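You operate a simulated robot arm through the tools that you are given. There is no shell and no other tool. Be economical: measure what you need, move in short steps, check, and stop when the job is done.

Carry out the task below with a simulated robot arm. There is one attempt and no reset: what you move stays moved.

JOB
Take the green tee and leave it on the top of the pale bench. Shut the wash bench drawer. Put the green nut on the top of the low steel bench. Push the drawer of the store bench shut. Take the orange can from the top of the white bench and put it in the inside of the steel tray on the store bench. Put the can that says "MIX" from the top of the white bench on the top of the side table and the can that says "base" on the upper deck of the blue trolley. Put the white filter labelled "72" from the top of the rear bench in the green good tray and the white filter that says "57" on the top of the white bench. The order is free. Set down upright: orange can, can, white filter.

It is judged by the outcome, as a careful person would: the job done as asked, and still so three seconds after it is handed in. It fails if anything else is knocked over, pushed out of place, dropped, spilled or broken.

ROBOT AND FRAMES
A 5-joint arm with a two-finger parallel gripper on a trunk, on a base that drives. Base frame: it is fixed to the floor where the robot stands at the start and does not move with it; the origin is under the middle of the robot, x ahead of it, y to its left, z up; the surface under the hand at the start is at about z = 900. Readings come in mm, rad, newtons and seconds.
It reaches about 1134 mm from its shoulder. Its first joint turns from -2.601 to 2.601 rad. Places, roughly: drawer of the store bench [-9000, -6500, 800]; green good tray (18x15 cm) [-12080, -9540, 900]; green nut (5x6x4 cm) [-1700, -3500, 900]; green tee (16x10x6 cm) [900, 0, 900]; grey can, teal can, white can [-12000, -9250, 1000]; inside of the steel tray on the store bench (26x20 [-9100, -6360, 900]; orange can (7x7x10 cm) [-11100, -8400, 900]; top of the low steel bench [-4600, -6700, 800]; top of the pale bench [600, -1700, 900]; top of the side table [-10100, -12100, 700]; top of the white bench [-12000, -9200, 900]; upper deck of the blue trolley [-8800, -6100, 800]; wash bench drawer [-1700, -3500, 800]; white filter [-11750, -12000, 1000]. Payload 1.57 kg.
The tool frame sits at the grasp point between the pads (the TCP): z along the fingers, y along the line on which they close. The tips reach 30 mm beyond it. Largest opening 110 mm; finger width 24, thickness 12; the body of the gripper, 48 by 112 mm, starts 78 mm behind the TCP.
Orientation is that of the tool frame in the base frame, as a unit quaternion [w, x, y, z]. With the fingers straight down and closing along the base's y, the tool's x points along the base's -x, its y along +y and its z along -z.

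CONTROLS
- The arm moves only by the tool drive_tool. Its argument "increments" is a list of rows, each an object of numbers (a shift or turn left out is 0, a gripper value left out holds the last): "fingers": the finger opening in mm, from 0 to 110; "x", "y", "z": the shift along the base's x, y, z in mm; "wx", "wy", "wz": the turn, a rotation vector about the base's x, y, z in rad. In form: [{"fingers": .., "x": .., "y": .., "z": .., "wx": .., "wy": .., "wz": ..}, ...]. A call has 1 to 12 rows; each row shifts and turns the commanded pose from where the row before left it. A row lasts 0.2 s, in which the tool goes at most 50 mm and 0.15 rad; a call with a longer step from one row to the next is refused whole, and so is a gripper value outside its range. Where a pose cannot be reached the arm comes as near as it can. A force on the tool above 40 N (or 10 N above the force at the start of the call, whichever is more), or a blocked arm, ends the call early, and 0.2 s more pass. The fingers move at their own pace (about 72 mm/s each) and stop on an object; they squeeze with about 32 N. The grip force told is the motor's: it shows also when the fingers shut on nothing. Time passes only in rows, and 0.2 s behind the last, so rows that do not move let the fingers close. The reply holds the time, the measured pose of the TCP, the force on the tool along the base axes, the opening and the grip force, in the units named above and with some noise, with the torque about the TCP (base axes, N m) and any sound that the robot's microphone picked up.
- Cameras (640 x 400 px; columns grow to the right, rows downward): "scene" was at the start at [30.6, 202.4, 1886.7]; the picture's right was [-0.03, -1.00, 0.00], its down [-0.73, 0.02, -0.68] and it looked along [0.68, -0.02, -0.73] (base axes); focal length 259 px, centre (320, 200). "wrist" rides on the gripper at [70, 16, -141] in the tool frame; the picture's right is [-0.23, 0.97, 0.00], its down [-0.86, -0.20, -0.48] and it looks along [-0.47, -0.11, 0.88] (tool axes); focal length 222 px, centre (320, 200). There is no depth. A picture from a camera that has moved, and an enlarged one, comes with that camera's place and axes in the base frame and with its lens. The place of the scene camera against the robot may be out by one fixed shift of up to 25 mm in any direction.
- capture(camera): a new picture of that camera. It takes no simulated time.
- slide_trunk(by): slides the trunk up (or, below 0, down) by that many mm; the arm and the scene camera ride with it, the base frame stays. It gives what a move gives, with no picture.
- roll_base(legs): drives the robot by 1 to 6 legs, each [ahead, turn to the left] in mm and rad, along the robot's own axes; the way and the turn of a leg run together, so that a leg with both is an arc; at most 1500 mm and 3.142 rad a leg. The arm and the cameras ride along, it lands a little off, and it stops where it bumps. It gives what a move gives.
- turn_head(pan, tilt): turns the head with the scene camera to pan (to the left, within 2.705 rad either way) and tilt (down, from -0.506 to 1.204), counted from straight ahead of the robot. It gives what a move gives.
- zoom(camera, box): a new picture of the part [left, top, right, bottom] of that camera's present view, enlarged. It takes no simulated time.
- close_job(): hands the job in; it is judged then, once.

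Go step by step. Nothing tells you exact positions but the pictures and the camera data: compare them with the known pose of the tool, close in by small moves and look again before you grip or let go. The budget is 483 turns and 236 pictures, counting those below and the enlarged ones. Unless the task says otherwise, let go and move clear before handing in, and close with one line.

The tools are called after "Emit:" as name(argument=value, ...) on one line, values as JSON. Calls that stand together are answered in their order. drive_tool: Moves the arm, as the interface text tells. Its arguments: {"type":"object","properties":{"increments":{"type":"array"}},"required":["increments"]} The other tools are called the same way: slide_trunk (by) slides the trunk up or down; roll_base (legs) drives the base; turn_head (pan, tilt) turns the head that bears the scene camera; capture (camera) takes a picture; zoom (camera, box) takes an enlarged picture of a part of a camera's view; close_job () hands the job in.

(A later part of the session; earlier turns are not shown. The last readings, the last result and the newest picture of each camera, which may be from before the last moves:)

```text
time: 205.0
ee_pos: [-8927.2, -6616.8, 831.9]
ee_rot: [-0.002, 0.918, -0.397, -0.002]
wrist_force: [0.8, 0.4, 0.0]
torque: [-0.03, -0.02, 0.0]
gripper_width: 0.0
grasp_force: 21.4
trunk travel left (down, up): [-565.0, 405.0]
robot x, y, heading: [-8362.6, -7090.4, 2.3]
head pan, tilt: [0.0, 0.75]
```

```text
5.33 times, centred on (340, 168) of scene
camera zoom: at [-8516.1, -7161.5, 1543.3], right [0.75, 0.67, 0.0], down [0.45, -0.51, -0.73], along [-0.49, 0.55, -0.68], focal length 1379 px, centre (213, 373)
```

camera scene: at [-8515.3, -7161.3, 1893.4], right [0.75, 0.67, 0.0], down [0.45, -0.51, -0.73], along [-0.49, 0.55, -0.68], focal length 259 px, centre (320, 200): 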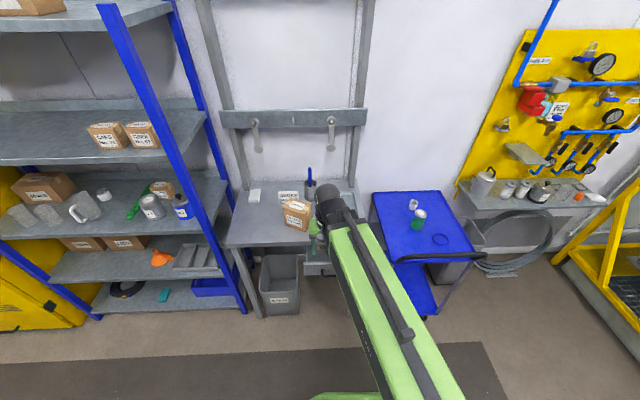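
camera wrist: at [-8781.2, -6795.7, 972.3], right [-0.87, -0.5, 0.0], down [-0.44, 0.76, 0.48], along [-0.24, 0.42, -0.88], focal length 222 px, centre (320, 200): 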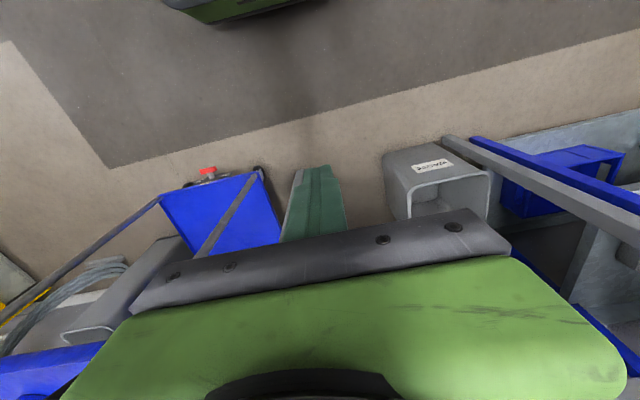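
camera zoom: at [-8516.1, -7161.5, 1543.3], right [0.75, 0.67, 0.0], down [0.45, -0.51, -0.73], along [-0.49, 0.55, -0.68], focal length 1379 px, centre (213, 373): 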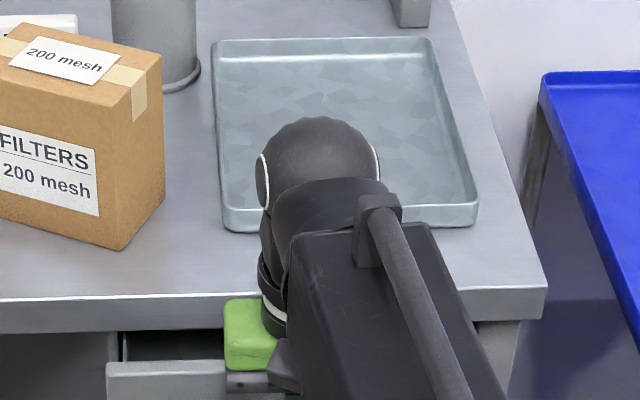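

Emit:
drive_tool(increments=[{"x": -4.9, "y": 5}, {"x": -4.9, "y": 5}, {"x": -4.9, "y": 5}, {"x": -4.9, "y": 5}, {"x": -4.9, "y": 5}, {"x": -4.9, "y": 5}, {"x": -4.9, "y": 5}])

Emit:
zoom(camera="scene", box=[280, 130, 400, 205])

```text
time: 206.6
ee_pos: [-8959.5, -6584.9, 833.4]
ee_rot: [-0.001, 0.918, -0.397, 0.003]
wrist_force: [27.6, -24.4, -14.0]
torque: [-0.51, -0.68, 0.04]
gripper_width: 0.0
grasp_force: 21.2
trunk travel left (down, up): [-565.0, 405.0]
robot x, y, heading: [-8360.9, -7087.8, 2.297]
head pan, tilt: [0.0, 0.75]
```

```text
5.33 times, centred on (340, 168) of scene
camera zoom: at [-8514.5, -7163.1, 1543.0], right [0.75, 0.67, 0.0], down [0.45, -0.51, -0.73], along [-0.49, 0.55, -0.68], focal length 1379 px, centre (213, 373)
```

zoom: 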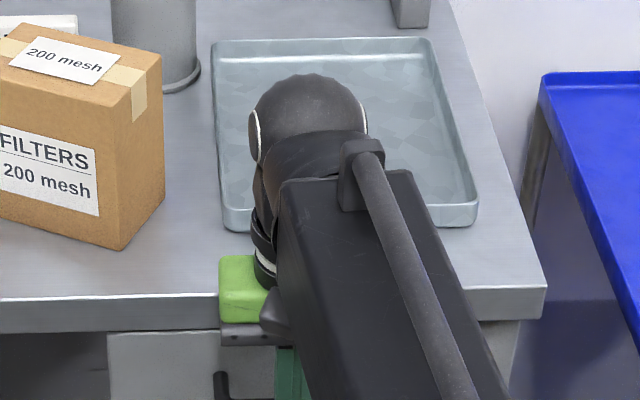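

Strong resistance and the drawer looks flush. Backing off, rising and checking.

Emit:
drive_tool(increments=[{"x": 14, "y": -14.4}, {"x": 28, "y": -28.8}, {"x": 28, "y": -28.8}, {"x": 28, "y": -28.8}])

Emit:
slide_trunk(by=380)

Emit:
drive_tool(increments=[{"x": 34, "y": 31}, {"x": 34, "y": 31}, {"x": 34, "y": 31}, {"x": 34, "y": 31}, {"x": 34, "y": 31}, {"x": 34, "y": 31}])

Emit:
zoom(camera="scene", box=[200, 150, 480, 325])

```text
time: 207.6
ee_pos: [-8861.7, -6682.7, 833.2]
ee_rot: [-0.002, 0.918, -0.397, -0.002]
wrist_force: [0.2, -0.2, 0.0]
torque: [0.0, -0.02, -0.02]
gripper_width: 0.2
grasp_force: 21.1
out of reach, approached as far as the arm can: row 3
trunk travel left (down, up): [-565.0, 405.0]
robot x, y, heading: [-8358.4, -7089.7, 2.304]
head pan, tilt: [0.0, 0.75]
```

```text
time: 211.3
ee_pos: [-8863.1, -6683.1, 1212.7]
ee_rot: [-0.001, 0.918, -0.397, -0.003]
wrist_force: [-0.3, 0.3, 0.1]
torque: [-0.03, -0.02, -0.01]
gripper_width: 0.0
grasp_force: 21.5
trunk travel left (down, up): [-945.0, 25.0]
robot x, y, heading: [-8358.0, -7088.0, 2.296]
head pan, tilt: [0.0, 0.75]
```

```text
time: 212.7
ee_pos: [-8658.3, -6496.6, 1212.1]
ee_rot: [-0.002, 0.918, -0.397, -0.002]
wrist_force: [-0.2, 0.3, -0.3]
torque: [0.0, 0.0, 0.01]
gripper_width: 0.0
grasp_force: 21.5
trunk travel left (down, up): [-945.0, 25.0]
robot x, y, heading: [-8366.3, -7090.8, 2.303]
head pan, tilt: [0.0, 0.75]
```

```text
2.29 times, centred on (340, 238) of scene
camera zoom: at [-8515.3, -7161.0, 1923.4], right [0.75, 0.67, 0.0], down [0.45, -0.51, -0.73], along [-0.49, 0.55, -0.68], focal length 591 px, centre (274, 114)
```

zoom: 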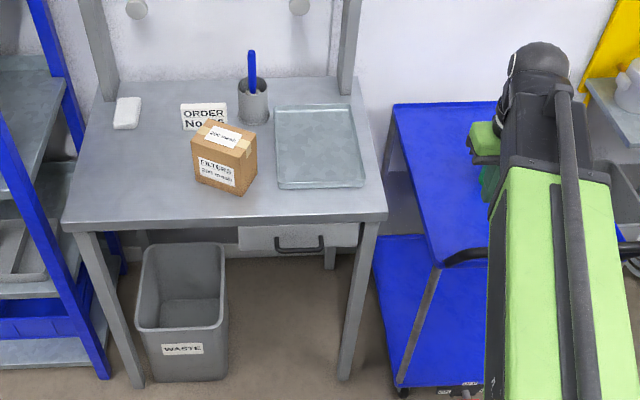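

The drawer is shut. Bringing the arm back to centre and driving down the lane to the white bench.

Emit:
drive_tool(increments=[{"x": -28, "y": -38}, {"x": -28, "y": -38}, {"x": -28, "y": -38}, {"x": -28, "y": -38}])

Emit:
roll_base(legs=[[0, 1.61], [1500, 0]])

Emit:
turn_head(pan=-0.3, tilt=0.35)

Emit:
capture(camera="scene")

```text
time: 213.7
ee_pos: [-8770.5, -6650.2, 1212.9]
ee_rot: [-0.003, 0.918, -0.397, -0.002]
wrist_force: [0.7, -0.6, 0.1]
torque: [0.03, -0.03, 0.01]
gripper_width: 0.0
grasp_force: 21.2
out of reach, approached as far as the arm can: row 1, 4
trunk travel left (down, up): [-945.0, 25.0]
robot x, y, heading: [-8362.2, -7088.7, 2.295]
head pan, tilt: [0.0, 0.75]
```

```text
time: 225.1
ee_pos: [-9901.2, -8570.8, 1213.1]
ee_rot: [0.0, 0.922, 0.388, -0.002]
wrist_force: [-0.4, -0.5, -0.5]
torque: [-0.01, 0.02, 0.03]
gripper_width: 0.0
grasp_force: 21.3
trunk travel left (down, up): [-945.0, 25.0]
robot x, y, heading: [-9480.0, -8145.5, -2.369]
head pan, tilt: [0.0, 0.75]
```

```text
time: 226.0
ee_pos: [-9899.9, -8571.8, 1212.3]
ee_rot: [0.0, 0.921, 0.389, -0.003]
wrist_force: [-0.6, 0.0, 0.7]
torque: [-0.02, 0.0, 0.01]
gripper_width: 0.0
grasp_force: 21.1
trunk travel left (down, up): [-945.0, 25.0]
robot x, y, heading: [-9478.3, -8139.9, -2.371]
head pan, tilt: [-0.3, 0.351]
```

```text
169 pictures are left
camera scene: at [-9412.3, -8262.8, 1958.9], right [-0.46, 0.89, 0.0], down [0.31, 0.16, -0.94], along [-0.84, -0.43, -0.34], focal length 259 px, centre (320, 200)
```

scene: 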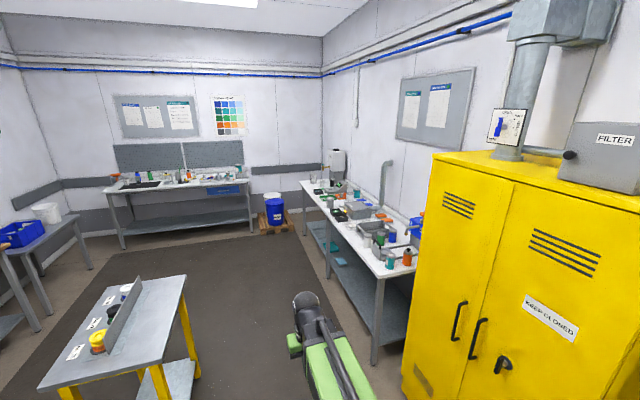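

The white bench is ahead on the right, with the orange can near its front end. Driving on and facing it.

Emit:
roll_base(legs=[[1300, 0], [0, -1.57]])

Emit:
turn_head(pan=0.0, tilt=0.65)

Emit:
capture(camera="scene")

```text
time: 236.2
ee_pos: [-10814.4, -8625.6, 1211.4]
ee_rot: [-0.001, 0.935, -0.353, -0.002]
wrist_force: [-1.1, 0.0, -0.4]
torque: [-0.06, 0.05, -0.04]
gripper_width: 0.2
grasp_force: 20.8
trunk travel left (down, up): [-945.0, 25.0]
robot x, y, heading: [-10367.7, -9026.8, 2.398]
head pan, tilt: [-0.3, 0.351]
```

```text
time: 237.0
ee_pos: [-10814.9, -8627.7, 1211.5]
ee_rot: [-0.003, 0.936, -0.353, -0.003]
wrist_force: [0.2, -0.2, -0.4]
torque: [0.0, 0.02, 0.03]
gripper_width: 0.0
grasp_force: 20.7
trunk travel left (down, up): [-945.0, 25.0]
robot x, y, heading: [-10365.3, -9031.6, 2.395]
head pan, tilt: [0.0, 0.649]
```

```text
168 pictures are left
camera scene: at [-10515.2, -9111.3, 1932.0], right [0.68, 0.73, 0.0], down [0.44, -0.41, -0.8], along [-0.58, 0.54, -0.6], focal length 259 px, centre (320, 200)
```

scene: 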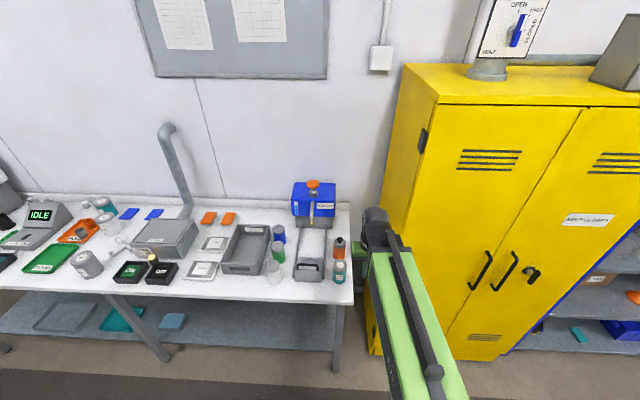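

Emit:
zoom(camera="scene", box=[180, 165, 380, 315])

Emit:
zoom(camera="scene", box=[0, 165, 200, 315])

```text
2.67 times, centred on (280, 240) of scene
camera zoom: at [-10515.2, -9111.3, 1932.0], right [0.68, 0.73, 0.0], down [0.44, -0.41, -0.8], along [-0.58, 0.54, -0.6], focal length 690 px, centre (427, 93)
```

zoom: 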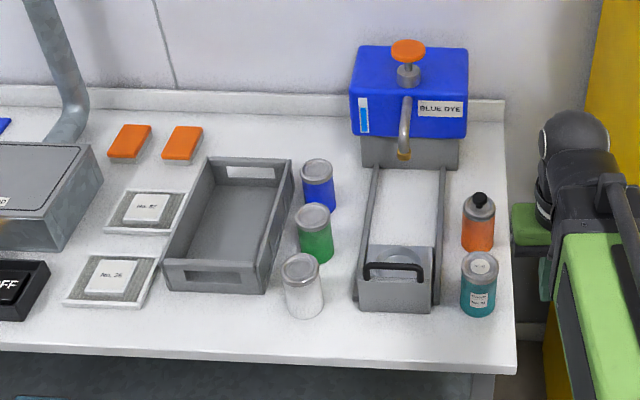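

```text
2.67 times, centred on (100, 240) of scene
camera zoom: at [-10515.2, -9111.3, 1932.0], right [0.68, 0.73, 0.0], down [0.44, -0.41, -0.8], along [-0.58, 0.54, -0.6], focal length 690 px, centre (907, 93)
```

zoom: 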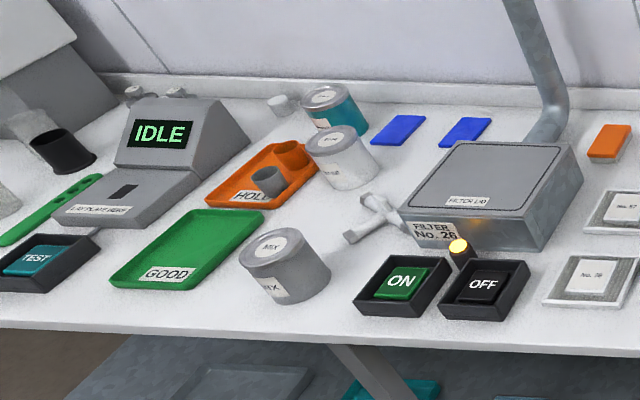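

Orange can is near (-11103,-8430), with a teal can in front of it; MIX can and the green GOOD tray are further left. I'll shift the base left, away from the locker, and turn the gripper to close front-to-back.

Emit:
roll_base(legs=[[0, 1.516], [170, 0], [0, -1.57]])

Emit:
drive_tool(increments=[{"fingers": 100, "wz": -0.143}, {"wz": -0.143}, {"wz": -0.143}, {"wz": -0.143}, {"wz": -0.143}, {"wz": -0.143}, {"wz": -0.143}, {"wz": -0.143}, {"wz": -0.143}, {"wz": -0.143}, {"wz": -0.143}])

Emit:
capture(camera="scene")

```text
time: 245.9
ee_pos: [-10905.5, -8706.0, 1212.5]
ee_rot: [-0.002, 0.922, -0.387, -0.002]
wrist_force: [0.2, -0.3, -0.3]
torque: [0.06, -0.06, 0.0]
gripper_width: 0.0
grasp_force: 21.3
trunk travel left (down, up): [-945.0, 25.0]
robot x, y, heading: [-10484.3, -9133.8, 2.322]
head pan, tilt: [0.0, 0.649]
```

```text
time: 248.3
ee_pos: [-10905.0, -8704.1, 1212.0]
ee_rot: [0.003, -0.377, 0.926, 0.001]
wrist_force: [0.3, 0.5, 0.4]
torque: [-0.03, 0.0, 0.01]
gripper_width: 100.0
grasp_force: 0.1
trunk travel left (down, up): [-945.0, 25.0]
robot x, y, heading: [-10487.8, -9134.8, 2.324]
head pan, tilt: [0.0, 0.649]
```

```text
165 pictures are left
camera scene: at [-10643.0, -9208.9, 1931.9], right [0.73, 0.68, 0.0], down [0.41, -0.44, -0.8], along [-0.54, 0.58, -0.6], focal length 259 px, centre (320, 200)
```

scene: 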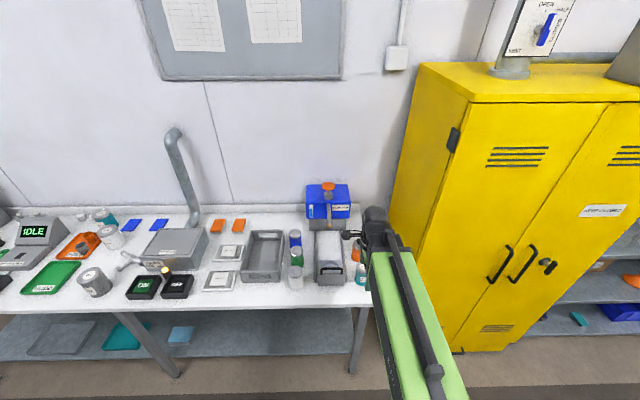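

Emit:
roll_base(legs=[[220, 0]])

Emit:
capture(camera="wrist")

```text
time: 250.0
ee_pos: [-11056.1, -8544.1, 1211.0]
ee_rot: [0.003, -0.377, 0.926, -0.001]
wrist_force: [0.1, 0.2, 1.1]
torque: [-0.02, -0.05, -0.03]
gripper_width: 100.1
grasp_force: 0.1
trunk travel left (down, up): [-945.0, 25.0]
robot x, y, heading: [-10635.9, -8974.1, 2.327]
head pan, tilt: [0.0, 0.649]
```

```text
164 pictures are left
camera wrist: at [-11118.4, -8582.2, 1351.3], right [-0.52, 0.86, 0.0], down [0.75, 0.46, 0.48], along [0.41, 0.25, -0.88], focal length 222 px, centre (320, 200)
```

wrist: 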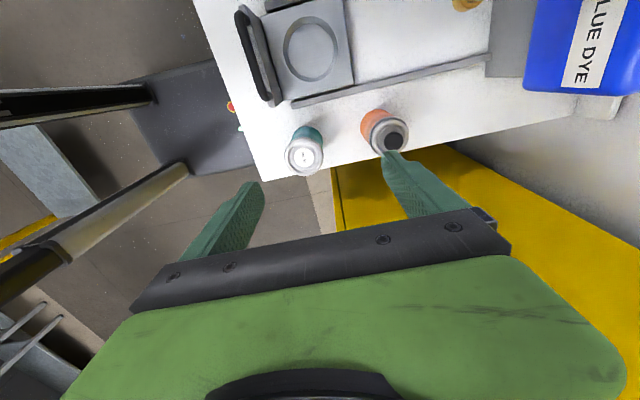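

Orange can is at about (-11104,-8443). Moving over it and lowering part way to check.

Emit:
drive_tool(increments=[{"x": -16, "y": 34}, {"x": -16, "y": 34}, {"x": -16, "y": 33}, {}])

Emit:
slide_trunk(by=-130)

Emit:
capture(camera="wrist")

Emit:
capture(camera="scene")

```text
time: 251.0
ee_pos: [-11100.8, -8445.8, 1213.0]
ee_rot: [0.003, -0.378, 0.926, 0.0]
wrist_force: [0.1, -1.3, 0.1]
torque: [0.06, -0.03, 0.02]
gripper_width: 100.3
grasp_force: 0.0
trunk travel left (down, up): [-945.0, 25.0]
robot x, y, heading: [-10637.4, -8976.3, 2.323]
head pan, tilt: [0.0, 0.649]
```

```text
time: 252.6
ee_pos: [-11101.5, -8443.8, 1082.3]
ee_rot: [0.003, -0.378, 0.926, 0.0]
wrist_force: [0.1, -0.4, -0.6]
torque: [0.01, 0.02, -0.01]
gripper_width: 100.1
grasp_force: 0.1
trunk travel left (down, up): [-815.0, 155.0]
robot x, y, heading: [-10637.1, -8979.4, 2.32]
head pan, tilt: [0.0, 0.649]
```

```text
163 pictures are left
camera wrist: at [-11165.2, -8482.0, 1222.3], right [-0.52, 0.86, 0.0], down [0.75, 0.45, 0.48], along [0.41, 0.25, -0.88], focal length 222 px, centre (320, 200)
```

wrist: 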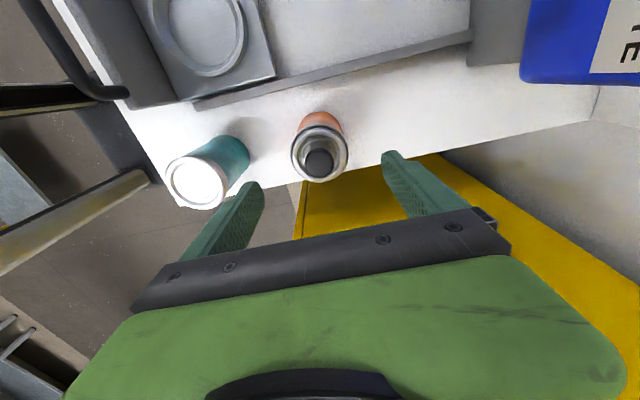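

```text
162 pictures are left
camera scene: at [-10791.3, -9049.9, 1801.9], right [0.73, 0.68, 0.0], down [0.41, -0.44, -0.8], along [-0.54, 0.58, -0.6], focal length 259 px, centre (320, 200)
```

scene: 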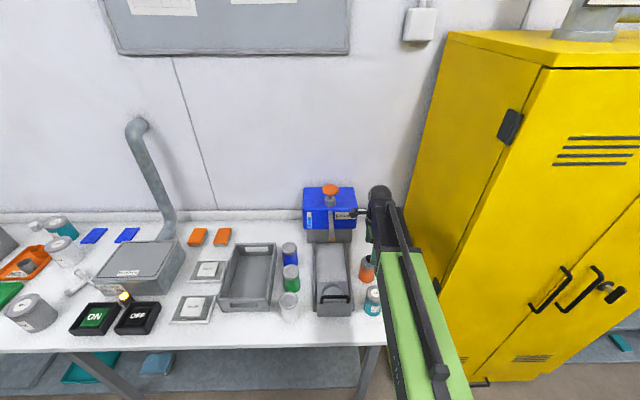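

Well centred, with the front finger clearing the teal can. Lowering and gripping.

Emit:
slide_trunk(by=-125)

Emit:
capture(camera="wrist")

Emit:
drive_tool(increments=[{"fingers": 50}, {}, {}, {}, {}])

```text
time: 254.1
ee_pos: [-11102.4, -8444.6, 957.2]
ee_rot: [0.003, -0.378, 0.926, 0.0]
wrist_force: [-0.1, 0.2, -0.6]
torque: [-0.01, 0.01, 0.0]
gripper_width: 100.1
grasp_force: 0.0
trunk travel left (down, up): [-690.0, 280.0]
robot x, y, heading: [-10635.6, -8979.7, 2.323]
head pan, tilt: [0.0, 0.649]
```

```text
161 pictures are left
camera wrist: at [-11165.2, -8482.0, 1097.3], right [-0.52, 0.86, 0.0], down [0.75, 0.45, 0.48], along [0.41, 0.25, -0.88], focal length 222 px, centre (320, 200)
```

wrist: 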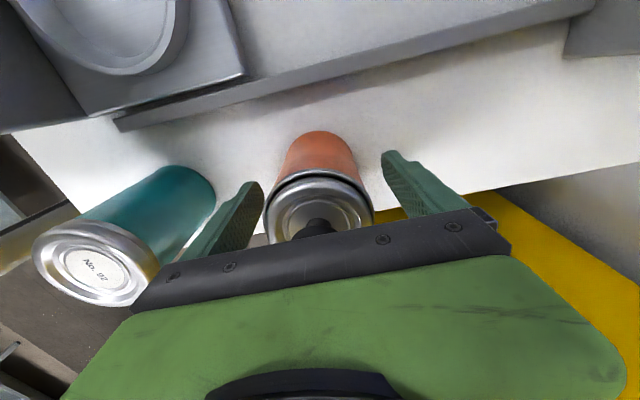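

```text
time: 255.3
ee_pos: [-11101.8, -8443.3, 957.2]
ee_rot: [0.003, -0.378, 0.926, 0.0]
wrist_force: [0.5, 0.4, 0.9]
torque: [0.03, -0.04, -0.02]
gripper_width: 59.8
grasp_force: 32.2
trunk travel left (down, up): [-690.0, 280.0]
robot x, y, heading: [-10633.7, -8976.3, 2.323]
head pan, tilt: [0.0, 0.649]
```

Gripped at 60 mm. Lifting.

Emit:
slide_trunk(by=250)

Emit:
drive_tool(increments=[{"x": 25, "y": -35}, {"x": 25, "y": -35}, {"x": 18, "y": -25}])

Emit:
capture(camera="wrist")

```text
time: 257.9
ee_pos: [-11101.9, -8443.5, 1207.8]
ee_rot: [0.003, -0.378, 0.926, 0.001]
wrist_force: [0.3, 0.0, -0.8]
torque: [0.01, 0.0, 0.0]
gripper_width: 60.0
grasp_force: 32.4
trunk travel left (down, up): [-940.0, 30.0]
robot x, y, heading: [-10633.4, -8975.0, 2.325]
head pan, tilt: [0.0, 0.649]
```

```text
time: 258.7
ee_pos: [-11034.7, -8538.7, 1207.8]
ee_rot: [0.002, -0.377, 0.926, -0.001]
wrist_force: [0.1, 0.5, -0.9]
torque: [-0.03, -0.01, 0.01]
gripper_width: 59.8
grasp_force: 32.5
trunk travel left (down, up): [-940.0, 30.0]
robot x, y, heading: [-10638.5, -8978.8, 2.324]
head pan, tilt: [0.0, 0.649]
```

```text
160 pictures are left
camera wrist: at [-11097.0, -8576.6, 1347.5], right [-0.52, 0.85, 0.0], down [0.75, 0.45, 0.48], along [0.41, 0.25, -0.88], focal length 222 px, centre (320, 200)
```

wrist: 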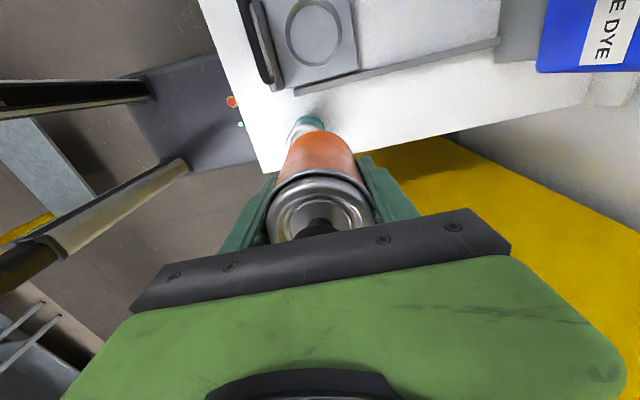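

Now to the store bench: back off, turn right and drive back along the lane.

Emit:
roll_base(legs=[[-240, 0], [0, -1.554], [1500, 0], [1400, 0]])

Emit:
roll_base(legs=[[0, 1.57]])

Emit:
capture(camera="scene")

```text
time: 277.6
ee_pos: [-7964.4, -6846.4, 1207.1]
ee_rot: [0.001, 0.387, 0.922, -0.003]
wrist_force: [0.6, -0.2, -1.4]
torque: [-0.01, 0.01, 0.02]
gripper_width: 60.0
grasp_force: 31.4
trunk travel left (down, up): [-940.0, 30.0]
robot x, y, heading: [-8408.6, -7248.7, 0.752]
head pan, tilt: [0.0, 0.649]
```

```text
time: 281.9
ee_pos: [-8816.0, -6818.1, 1207.9]
ee_rot: [0.002, -0.393, 0.92, 0.0]
wrist_force: [0.2, 0.2, -1.2]
torque: [-0.08, 0.03, 0.02]
gripper_width: 59.8
grasp_force: 32.1
trunk travel left (down, up): [-940.0, 30.0]
robot x, y, heading: [-8432.5, -7279.3, 2.34]
head pan, tilt: [0.0, 0.649]
```

```text
159 pictures are left
camera scene: at [-8590.0, -7350.6, 1927.1], right [0.72, 0.69, 0.0], down [0.42, -0.44, -0.8], along [-0.55, 0.57, -0.61], focal length 259 px, centre (320, 200)
```

scene: 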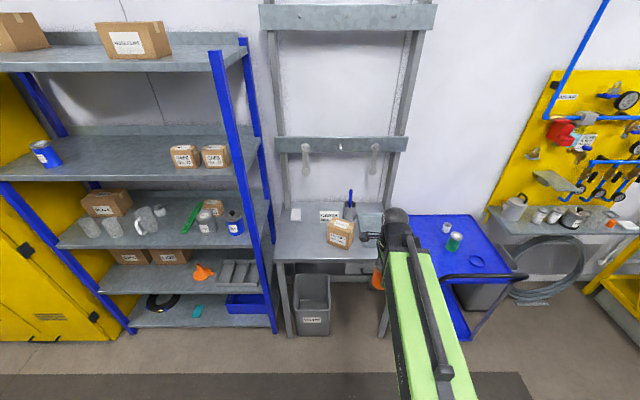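

Driving up to the store bench so the tray at about (-9098,-6341) comes into reach.

Emit:
roll_base(legs=[[370, 0]])

Emit:
capture(camera="scene")

Emit:
capture(camera="wrist")

```text
time: 284.2
ee_pos: [-9070.7, -6565.6, 1206.0]
ee_rot: [0.004, -0.397, 0.918, 0.0]
wrist_force: [-0.2, 0.0, -0.8]
torque: [-0.01, -0.06, 0.02]
gripper_width: 59.8
grasp_force: 31.4
trunk travel left (down, up): [-940.0, 30.0]
robot x, y, heading: [-8682.7, -7022.7, 2.353]
head pan, tilt: [0.0, 0.649]
```

```text
158 pictures are left
camera scene: at [-8839.3, -7097.0, 1926.8], right [0.71, 0.7, 0.0], down [0.42, -0.43, -0.8], along [-0.56, 0.57, -0.61], focal length 259 px, centre (320, 200)
```

scene: 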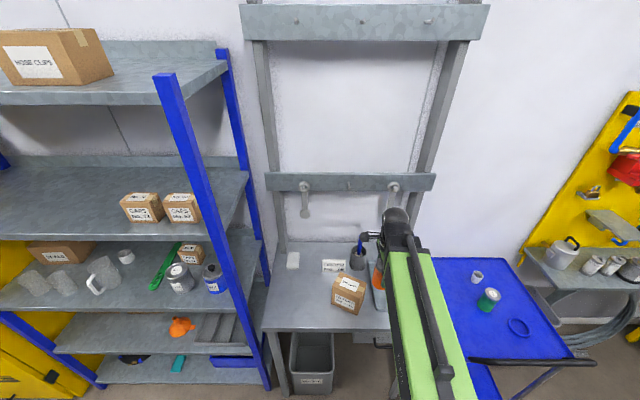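

```text
157 pictures are left
camera wrist: at [-9132.3, -6606.3, 1346.7], right [-0.55, 0.83, 0.0], down [0.73, 0.48, 0.48], along [0.4, 0.27, -0.88], focal length 222 px, centre (320, 200)
```

wrist: 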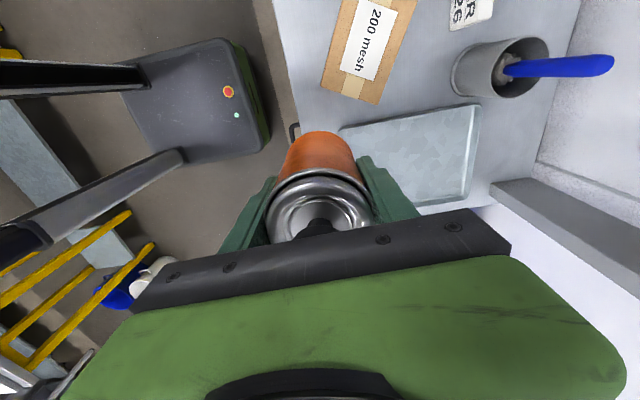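

The tray centre works out at (-9098,-6350). Moving the can above it.

Emit:
drive_tool(increments=[{"x": -4, "y": 44}, {"x": -4, "y": 44}, {"x": -4, "y": 44}, {"x": -4, "y": 44}, {"x": -3, "y": 46}])

Emit:
capture(camera="wrist")

Emit:
capture(camera="scene")

```text
time: 285.4
ee_pos: [-9088.1, -6340.2, 1206.9]
ee_rot: [0.003, -0.397, 0.918, -0.001]
wrist_force: [0.1, -0.3, -0.5]
torque: [0.03, 0.03, -0.01]
gripper_width: 60.0
grasp_force: 32.1
trunk travel left (down, up): [-940.0, 30.0]
robot x, y, heading: [-8684.2, -7022.0, 2.347]
head pan, tilt: [0.0, 0.649]
```

```text
156 pictures are left
camera wrist: at [-9150.0, -6381.1, 1346.6], right [-0.55, 0.83, 0.0], down [0.73, 0.48, 0.48], along [0.4, 0.27, -0.88], focal length 222 px, centre (320, 200)
```

wrist: 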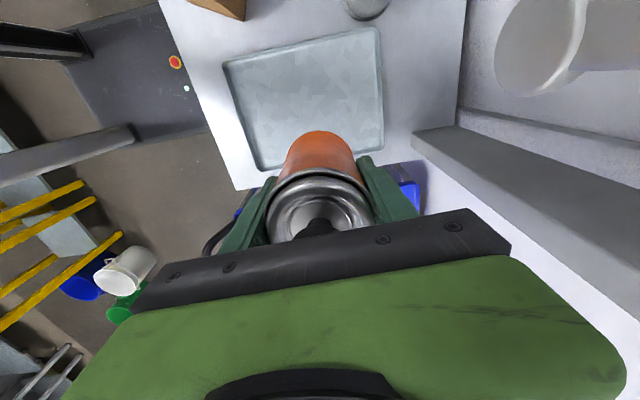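

```text
155 pictures are left
camera scene: at [-8838.3, -7096.4, 1927.0], right [0.71, 0.7, 0.0], down [0.42, -0.43, -0.8], along [-0.56, 0.57, -0.61], focal length 259 px, centre (320, 200)
```

scene: 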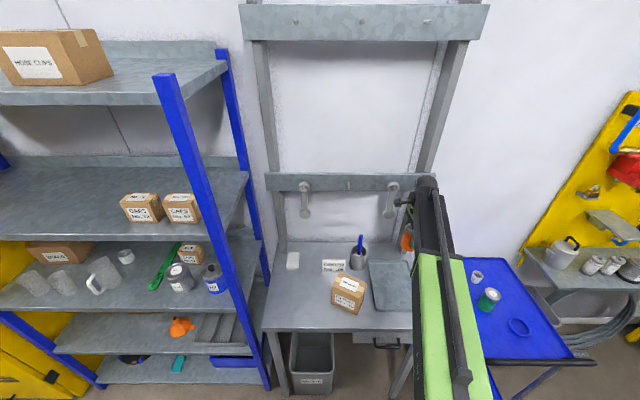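

The can is a little off the tray's centre; correcting by (-9,-20) and lowering.

Emit:
drive_tool(increments=[{"x": -9, "y": -20}, {}])

Emit:
slide_trunk(by=-180)

Emit:
capture(camera="wrist")

Emit:
capture(camera="scene")

```text
time: 286.0
ee_pos: [-9095.7, -6365.5, 1208.5]
ee_rot: [0.002, -0.396, 0.918, 0.0]
wrist_force: [-0.3, -0.1, 0.3]
torque: [-0.01, 0.02, -0.03]
gripper_width: 60.0
grasp_force: 32.2
trunk travel left (down, up): [-940.0, 30.0]
robot x, y, heading: [-8684.8, -7020.9, 2.353]
head pan, tilt: [0.0, 0.649]
```

```text
time: 288.0
ee_pos: [-9096.6, -6365.0, 1027.4]
ee_rot: [0.003, -0.396, 0.918, 0.001]
wrist_force: [-0.2, -0.1, -0.5]
torque: [0.02, 0.02, 0.01]
gripper_width: 60.2
grasp_force: 31.4
trunk travel left (down, up): [-760.0, 210.0]
robot x, y, heading: [-8685.4, -7024.1, 2.345]
head pan, tilt: [0.0, 0.649]
```

```text
154 pictures are left
camera wrist: at [-9157.6, -6405.1, 1167.2], right [-0.55, 0.83, 0.0], down [0.73, 0.48, 0.48], along [0.4, 0.27, -0.88], focal length 222 px, centre (320, 200)
```

wrist: 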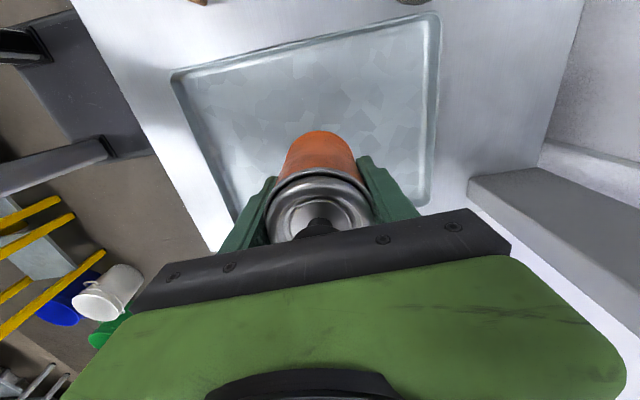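

```text
153 pictures are left
camera scene: at [-8838.2, -7098.0, 1746.9], right [0.71, 0.7, 0.0], down [0.42, -0.43, -0.8], along [-0.56, 0.57, -0.6], focal length 259 px, centre (320, 200)
```

scene: 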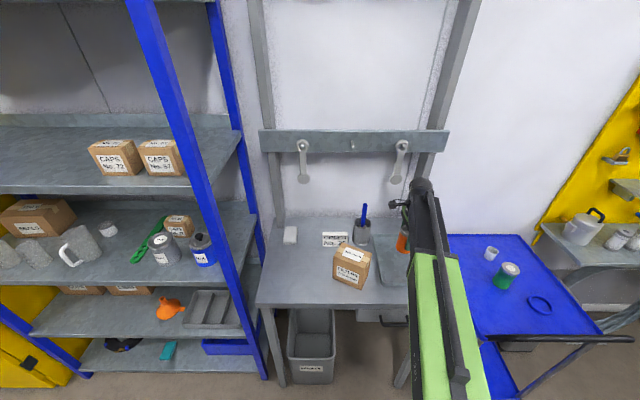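

Emit:
drive_tool(increments=[{"x": -12, "y": -11}, {}])

Emit:
slide_trunk(by=-55)

Emit:
slide_trunk(by=-6)

```text
time: 288.6
ee_pos: [-9107.1, -6376.9, 1026.6]
ee_rot: [0.003, -0.396, 0.918, 0.001]
wrist_force: [0.0, 0.6, 0.2]
torque: [-0.01, 0.01, 0.01]
gripper_width: 60.0
grasp_force: 32.0
trunk travel left (down, up): [-760.0, 210.0]
robot x, y, heading: [-8682.9, -7019.0, 2.348]
head pan, tilt: [0.0, 0.649]
```

```text
time: 289.6
ee_pos: [-9108.1, -6376.4, 972.6]
ee_rot: [0.002, -0.396, 0.918, 0.001]
wrist_force: [0.7, 0.1, 0.2]
torque: [0.02, -0.01, 0.0]
gripper_width: 59.9
grasp_force: 32.4
trunk travel left (down, up): [-705.0, 265.0]
robot x, y, heading: [-8686.7, -7021.1, 2.346]
head pan, tilt: [0.0, 0.649]
```

```text
time: 290.1
ee_pos: [-9107.6, -6376.4, 966.0]
ee_rot: [0.002, -0.396, 0.918, 0.0]
wrist_force: [-0.9, -0.3, -1.2]
torque: [-0.01, 0.0, -0.02]
gripper_width: 60.0
grasp_force: 32.3
trunk travel left (down, up): [-699.0, 271.0]
robot x, y, heading: [-8682.1, -7021.5, 2.349]
head pan, tilt: [0.0, 0.649]
```

Emit:
slide_trunk(by=-4)

Emit:
slide_trunk(by=-3)

```text
time: 290.6
ee_pos: [-9106.6, -6376.8, 962.8]
ee_rot: [0.002, -0.396, 0.918, 0.0]
wrist_force: [-0.2, 0.3, 0.2]
torque: [-0.05, 0.04, 0.0]
gripper_width: 59.9
grasp_force: 32.4
trunk travel left (down, up): [-695.0, 275.0]
robot x, y, heading: [-8683.6, -7016.8, 2.352]
head pan, tilt: [0.0, 0.649]
```

```text
time: 291.2
ee_pos: [-9107.1, -6376.2, 960.3]
ee_rot: [0.002, -0.396, 0.918, 0.001]
wrist_force: [-3.9, 8.0, 29.3]
torque: [0.43, 0.44, -0.04]
gripper_width: 60.0
grasp_force: 32.1
trunk travel left (down, up): [-692.0, 278.0]
robot x, y, heading: [-8682.5, -7024.4, 2.343]
head pan, tilt: [0.0, 0.649]
```

Contact with the tray floor. Releasing and rising.

Emit:
drive_tool(increments=[{"fingers": 95}, {}, {}, {}])

Emit:
slide_trunk(by=230)

Emit:
capture(camera="wrist")

```text
time: 292.2
ee_pos: [-9107.0, -6376.2, 959.2]
ee_rot: [0.003, -0.396, 0.918, 0.0]
wrist_force: [0.1, 0.2, 0.4]
torque: [0.02, 0.02, -0.03]
gripper_width: 95.0
grasp_force: 0.0
trunk travel left (down, up): [-692.0, 278.0]
robot x, y, heading: [-8681.6, -7025.1, 2.347]
head pan, tilt: [0.0, 0.649]
```

```text
time: 294.6
ee_pos: [-9107.8, -6375.7, 1188.9]
ee_rot: [0.002, -0.396, 0.918, 0.0]
wrist_force: [-0.3, 0.2, 0.6]
torque: [-0.02, 0.0, 0.02]
gripper_width: 94.9
grasp_force: 0.1
trunk travel left (down, up): [-922.0, 48.0]
robot x, y, heading: [-8685.7, -7022.5, 2.352]
head pan, tilt: [0.0, 0.649]
```

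```text
152 pictures are left
camera wrist: at [-9169.0, -6416.6, 1329.2], right [-0.55, 0.83, 0.0], down [0.73, 0.48, 0.48], along [0.4, 0.27, -0.88], focal length 222 px, centre (320, 200)
```

wrist: 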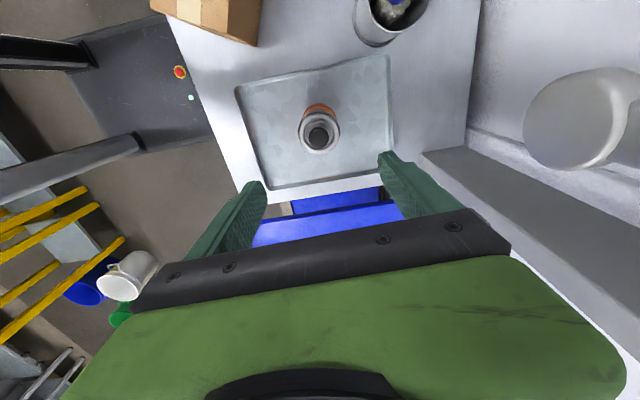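

The orange can stands in the tray. Now back to the white bench for the grey/white/teal cans.

Emit:
drive_tool(increments=[{"x": 25, "y": -39}, {"x": 25, "y": -39}, {"x": 25, "y": -39}, {"x": 25, "y": -39}])

Emit:
roll_base(legs=[[-280, 0], [0, 1.565], [1500, 0], [1500, 0], [850, 0], [0, -1.57]])

Emit:
capture(camera="scene")

```text
time: 295.6
ee_pos: [-9004.0, -6533.0, 1190.2]
ee_rot: [0.004, -0.397, 0.918, 0.0]
wrist_force: [0.4, 0.5, 0.2]
torque: [-0.03, -0.01, 0.03]
gripper_width: 95.0
grasp_force: 0.1
trunk travel left (down, up): [-922.0, 48.0]
robot x, y, heading: [-8683.9, -7023.1, 2.347]
head pan, tilt: [0.0, 0.649]
```

```text
time: 323.8
ee_pos: [-11726.3, -9350.8, 1189.2]
ee_rot: [0.002, -0.363, 0.932, 0.0]
wrist_force: [-0.8, -0.5, 0.7]
torque: [0.03, 0.03, 0.02]
gripper_width: 94.7
grasp_force: 0.1
trunk travel left (down, up): [-922.0, 48.0]
robot x, y, heading: [-11405.9, -9829.6, 2.288]
head pan, tilt: [0.0, 0.649]
```

```text
151 pictures are left
camera scene: at [-11566.6, -9901.7, 1908.8], right [0.75, 0.66, 0.0], down [0.4, -0.45, -0.8], along [-0.52, 0.6, -0.6], focal length 259 px, centre (320, 200)
```

scene: 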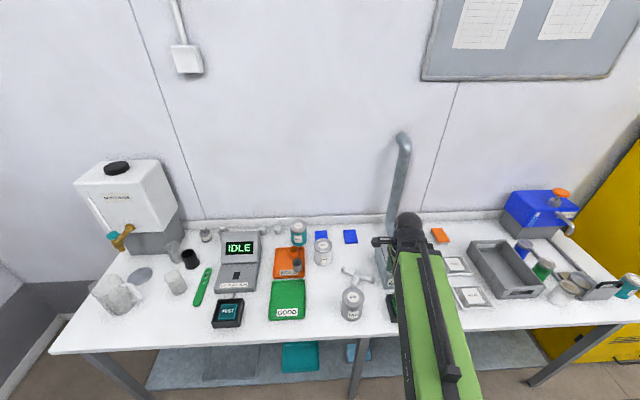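

Emit:
zoom(camera="scene", box=[180, 210, 400, 335])

Emit:
zoom(camera="scene", box=[280, 215, 380, 325])

```text
2.91 times, centred on (290, 272) of scene
camera zoom: at [-11566.6, -9901.7, 1908.8], right [0.75, 0.66, 0.0], down [0.4, -0.45, -0.8], along [-0.52, 0.6, -0.6], focal length 752 px, centre (407, -11)
```

zoom: 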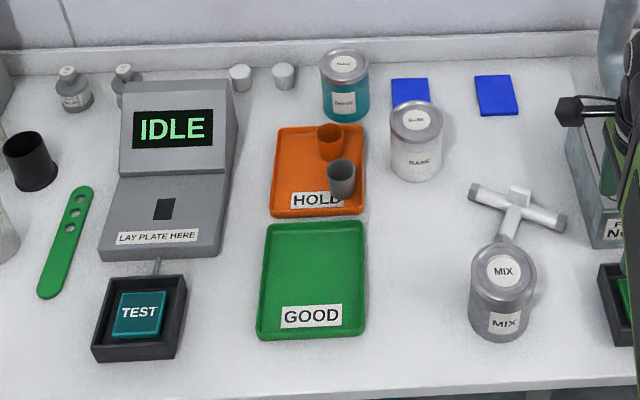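

```text
3.64 times, centred on (330, 270) of scene
camera zoom: at [-11566.6, -9901.7, 1908.8], right [0.75, 0.66, 0.0], down [0.4, -0.45, -0.8], along [-0.52, 0.6, -0.6], focal length 940 px, centre (284, -54)
```

zoom: 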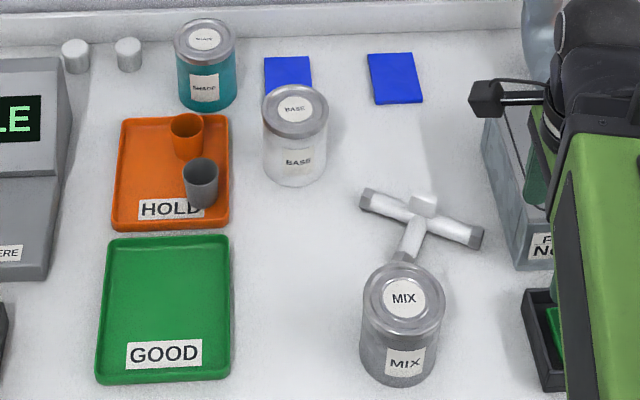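

The white can reads BASE at about (-12106,-9253), MIX is the grey one at about (-11835,-9391), and the GOOD tray is near (-12074,-9521). I take BASE first.

Emit:
roll_base(legs=[[100, 0]])

Emit:
drive_tool(increments=[{"fingers": 110, "x": -39, "y": 3}, {"x": -39, "y": 3}, {"x": -39, "y": 3}, {"x": -39, "y": 3}, {"x": -39, "y": 3}, {"x": -39, "y": 3}, {"x": -39, "y": 3}, {"x": -39, "y": 3}])

Emit:
capture(camera="wrist")

```text
time: 324.9
ee_pos: [-11792.6, -9273.0, 1188.7]
ee_rot: [0.004, -0.364, 0.932, -0.001]
wrist_force: [-0.1, 0.2, -1.0]
torque: [-0.01, -0.02, 0.02]
gripper_width: 94.9
grasp_force: 0.0
trunk travel left (down, up): [-922.0, 48.0]
robot x, y, heading: [-11471.4, -9758.2, 2.283]
head pan, tilt: [0.0, 0.649]
```

```text
time: 326.7
ee_pos: [-12107.8, -9253.5, 1188.7]
ee_rot: [0.002, -0.364, 0.932, -0.001]
wrist_force: [-0.3, -0.2, -0.1]
torque: [-0.03, 0.02, 0.0]
gripper_width: 110.3
grasp_force: 0.0
trunk travel left (down, up): [-922.0, 48.0]
robot x, y, heading: [-11475.6, -9753.5, 2.285]
head pan, tilt: [0.0, 0.649]
```

```text
148 pictures are left
camera wrist: at [-12172.2, -9289.4, 1328.7], right [-0.49, 0.87, 0.0], down [0.76, 0.43, 0.48], along [0.42, 0.24, -0.88], focal length 222 px, centre (320, 200)
```

wrist: 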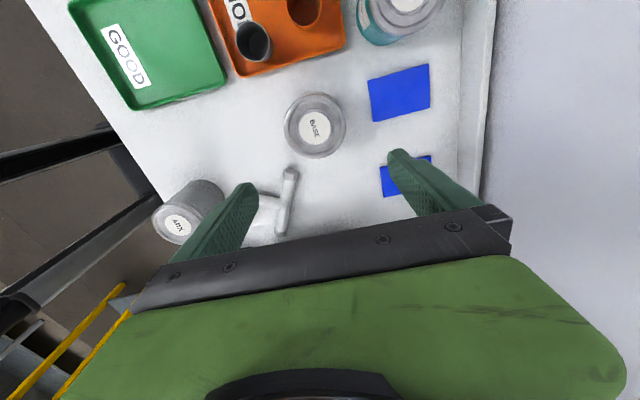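

Emit:
drive_tool(increments=[{"x": -10, "y": -12}, {}])

Emit:
slide_trunk(by=-115)

Emit:
capture(camera="wrist")

```text
time: 327.3
ee_pos: [-12115.7, -9265.0, 1190.2]
ee_rot: [0.002, -0.363, 0.932, 0.0]
wrist_force: [-0.1, -0.6, 0.0]
torque: [0.0, 0.0, 0.0]
gripper_width: 109.9
grasp_force: 0.0
trunk travel left (down, up): [-922.0, 48.0]
robot x, y, heading: [-11474.2, -9762.2, 2.289]
head pan, tilt: [0.0, 0.649]
```

```text
time: 328.8
ee_pos: [-12115.7, -9264.0, 1074.2]
ee_rot: [0.003, -0.363, 0.932, 0.0]
wrist_force: [-0.5, -0.5, 0.5]
torque: [0.02, 0.04, -0.01]
gripper_width: 110.0
grasp_force: 0.0
trunk travel left (down, up): [-807.0, 163.0]
robot x, y, heading: [-11476.0, -9757.7, 2.288]
head pan, tilt: [0.0, 0.649]
```

```text
147 pictures are left
camera wrist: at [-12180.6, -9300.8, 1214.3], right [-0.49, 0.87, 0.0], down [0.76, 0.43, 0.48], along [0.42, 0.24, -0.88], focal length 222 px, centre (320, 200)
```

wrist: 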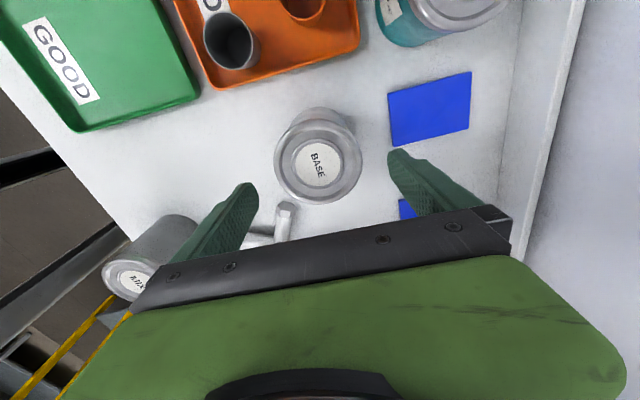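

BASE is centred and both fingers have room. Lowering and gripping.

Emit:
slide_trunk(by=-115)

Emit:
drive_tool(increments=[{"fingers": 70}, {}, {}, {}])

Emit:
capture(camera="wrist")

```text
time: 330.2
ee_pos: [-12117.8, -9263.7, 961.8]
ee_rot: [0.003, -0.364, 0.931, 0.001]
wrist_force: [0.9, 0.6, 0.4]
torque: [-0.02, 0.03, 0.01]
gripper_width: 110.1
grasp_force: 0.0
trunk travel left (down, up): [-692.0, 278.0]
robot x, y, heading: [-11470.2, -9757.9, 2.288]
head pan, tilt: [0.0, 0.649]
```

```text
time: 331.2
ee_pos: [-12117.3, -9263.8, 958.5]
ee_rot: [0.002, -0.364, 0.931, 0.001]
wrist_force: [-1.2, 1.2, 2.5]
torque: [0.31, 0.23, 0.04]
gripper_width: 86.7
grasp_force: 32.0
trunk travel left (down, up): [-692.0, 278.0]
robot x, y, heading: [-11470.8, -9756.3, 2.287]
head pan, tilt: [0.0, 0.649]
```

```text
146 pictures are left
camera wrist: at [-12180.7, -9300.9, 1099.4], right [-0.49, 0.87, 0.0], down [0.76, 0.43, 0.48], along [0.42, 0.24, -0.88], focal length 222 px, centre (320, 200)
```

wrist: 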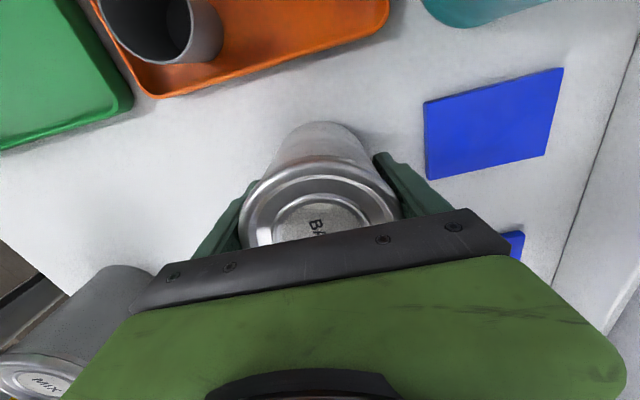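

Emit:
slide_trunk(by=240)

Emit:
drive_tool(increments=[{"x": 40, "y": -20}, {"x": 40, "y": -20}, {"x": 40, "y": -20}, {"x": 40, "y": -20}, {"x": 30, "y": -20}])

Emit:
capture(camera="wrist")

```text
time: 333.7
ee_pos: [-12117.6, -9264.2, 1199.6]
ee_rot: [0.004, -0.363, 0.932, -0.001]
wrist_force: [-0.7, -0.1, -4.1]
torque: [-0.01, 0.0, 0.03]
gripper_width: 86.9
grasp_force: 31.8
trunk travel left (down, up): [-932.0, 38.0]
robot x, y, heading: [-11473.6, -9757.8, 2.281]
head pan, tilt: [0.0, 0.649]
```

```text
time: 334.9
ee_pos: [-11924.7, -9365.0, 1199.5]
ee_rot: [0.002, -0.364, 0.932, 0.0]
wrist_force: [-0.8, 0.8, -4.6]
torque: [-0.02, 0.0, 0.03]
gripper_width: 87.3
grasp_force: 31.7
trunk travel left (down, up): [-932.0, 38.0]
robot x, y, heading: [-11469.4, -9758.1, 2.292]
head pan, tilt: [0.0, 0.649]
```

```text
145 pictures are left
camera wrist: at [-11989.2, -9400.2, 1339.5], right [-0.49, 0.87, 0.0], down [0.76, 0.43, 0.48], along [0.42, 0.24, -0.88], focal length 222 px, centre (320, 200)
```

wrist: 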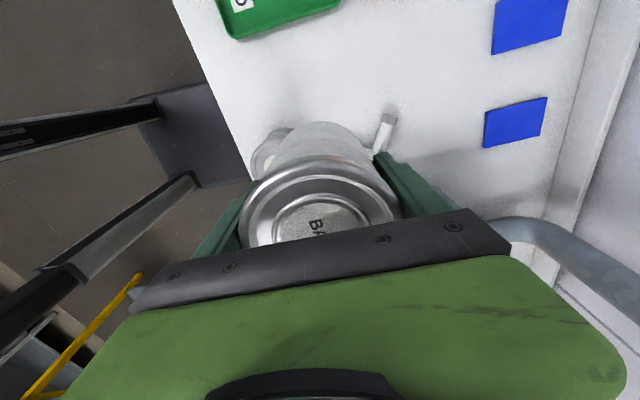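

BASE is held (86.8 mm). Driving back along the lane to the blue trolley.

Emit:
drive_tool(increments=[{"x": 30, "y": -10}, {"x": 25, "y": -10}])

Emit:
roll_base(legs=[[-250, 0], [0, -1.518], [1500, 0], [1500, 0], [1350, 0]])

Emit:
roll_base(legs=[[0, 1.57]])

Emit:
capture(camera="scene")

```text
time: 335.5
ee_pos: [-11894.4, -9368.4, 1198.7]
ee_rot: [0.003, -0.363, 0.932, -0.001]
wrist_force: [0.4, 1.3, -4.1]
torque: [0.0, -0.02, -0.02]
gripper_width: 87.0
grasp_force: 32.6
out of reach, approached as far as the arm can: row 2
trunk travel left (down, up): [-932.0, 38.0]
robot x, y, heading: [-11471.5, -9757.2, 2.291]
head pan, tilt: [0.0, 0.649]
```

```text
time: 361.7
ee_pos: [-7566.3, -6699.3, 1199.6]
ee_rot: [0.001, 0.413, 0.911, -0.003]
wrist_force: [1.1, -0.5, -5.1]
torque: [0.03, 0.03, -0.02]
gripper_width: 87.0
grasp_force: 32.4
trunk travel left (down, up): [-932.0, 38.0]
robot x, y, heading: [-7966.0, -7109.3, 0.691]
head pan, tilt: [0.0, 0.649]
```

```text
time: 363.7
ee_pos: [-7774.8, -6581.5, 1199.1]
ee_rot: [0.003, 0.217, 0.976, -0.003]
wrist_force: [-0.9, -0.7, -4.6]
torque: [0.05, -0.04, -0.02]
gripper_width: 86.7
grasp_force: 31.5
trunk travel left (down, up): [-932.0, 38.0]
robot x, y, heading: [-7978.8, -7116.1, 1.007]
head pan, tilt: [0.0, 0.649]
stopped in leg 1: the robot was blocked; the commanded pose is now the measured one
```

```text
144 pictures are left
camera scene: at [-8107.7, -6974.2, 1918.5], right [0.84, -0.54, 0.0], down [-0.32, -0.51, -0.8], along [0.43, 0.67, -0.6], focal length 259 px, centre (320, 200)
```

scene: 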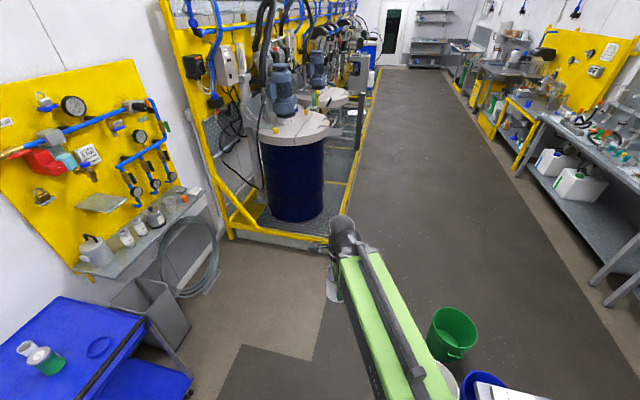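

The base drifted toward the island and was blocked while turning. Looking at what touches before moving.

Emit:
turn_head(pan=-1.3, tilt=1.0)

Emit:
capture(camera="scene")

Emit:
turn_head(pan=-2.5, tilt=1.0)

Emit:
capture(camera="scene")

```text
time: 365.2
ee_pos: [-7770.5, -6582.1, 1199.7]
ee_rot: [0.002, 0.217, 0.976, -0.004]
wrist_force: [-0.5, -0.4, -4.5]
torque: [0.03, 0.01, 0.0]
gripper_width: 87.1
grasp_force: 31.6
trunk travel left (down, up): [-932.0, 38.0]
robot x, y, heading: [-7979.2, -7115.6, 1.006]
head pan, tilt: [-1.3, 1.0]
```

```text
143 pictures are left
camera scene: at [-8082.5, -7068.1, 1891.2], right [-0.29, -0.96, 0.0], down [-0.81, 0.24, -0.54], along [0.52, -0.16, -0.84], focal length 259 px, centre (320, 200)
```

scene: 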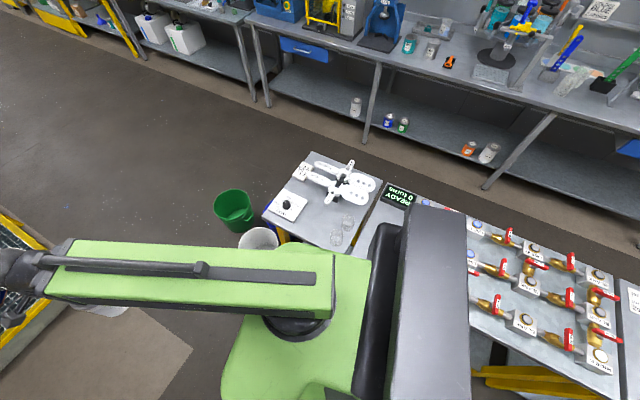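

```text
time: 366.6
ee_pos: [-7770.3, -6582.5, 1199.2]
ee_rot: [0.003, 0.218, 0.976, -0.004]
wrist_force: [-0.2, 0.3, -4.2]
torque: [0.01, 0.02, -0.01]
gripper_width: 86.8
grasp_force: 31.9
trunk travel left (down, up): [-932.0, 38.0]
robot x, y, heading: [-7976.7, -7115.1, 1.007]
head pan, tilt: [-2.499, 1.0]
```

```text
142 pictures are left
camera scene: at [-8143.9, -7117.4, 1891.2], right [-1.0, -0.08, 0.0], down [-0.07, 0.84, -0.54], along [0.04, -0.54, -0.84], focal length 259 px, centre (320, 200)
```

scene: 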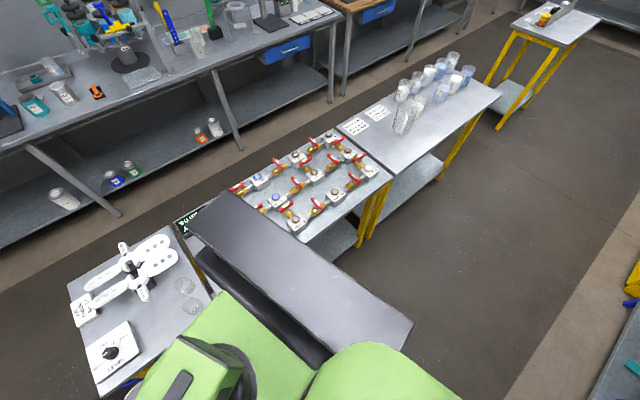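

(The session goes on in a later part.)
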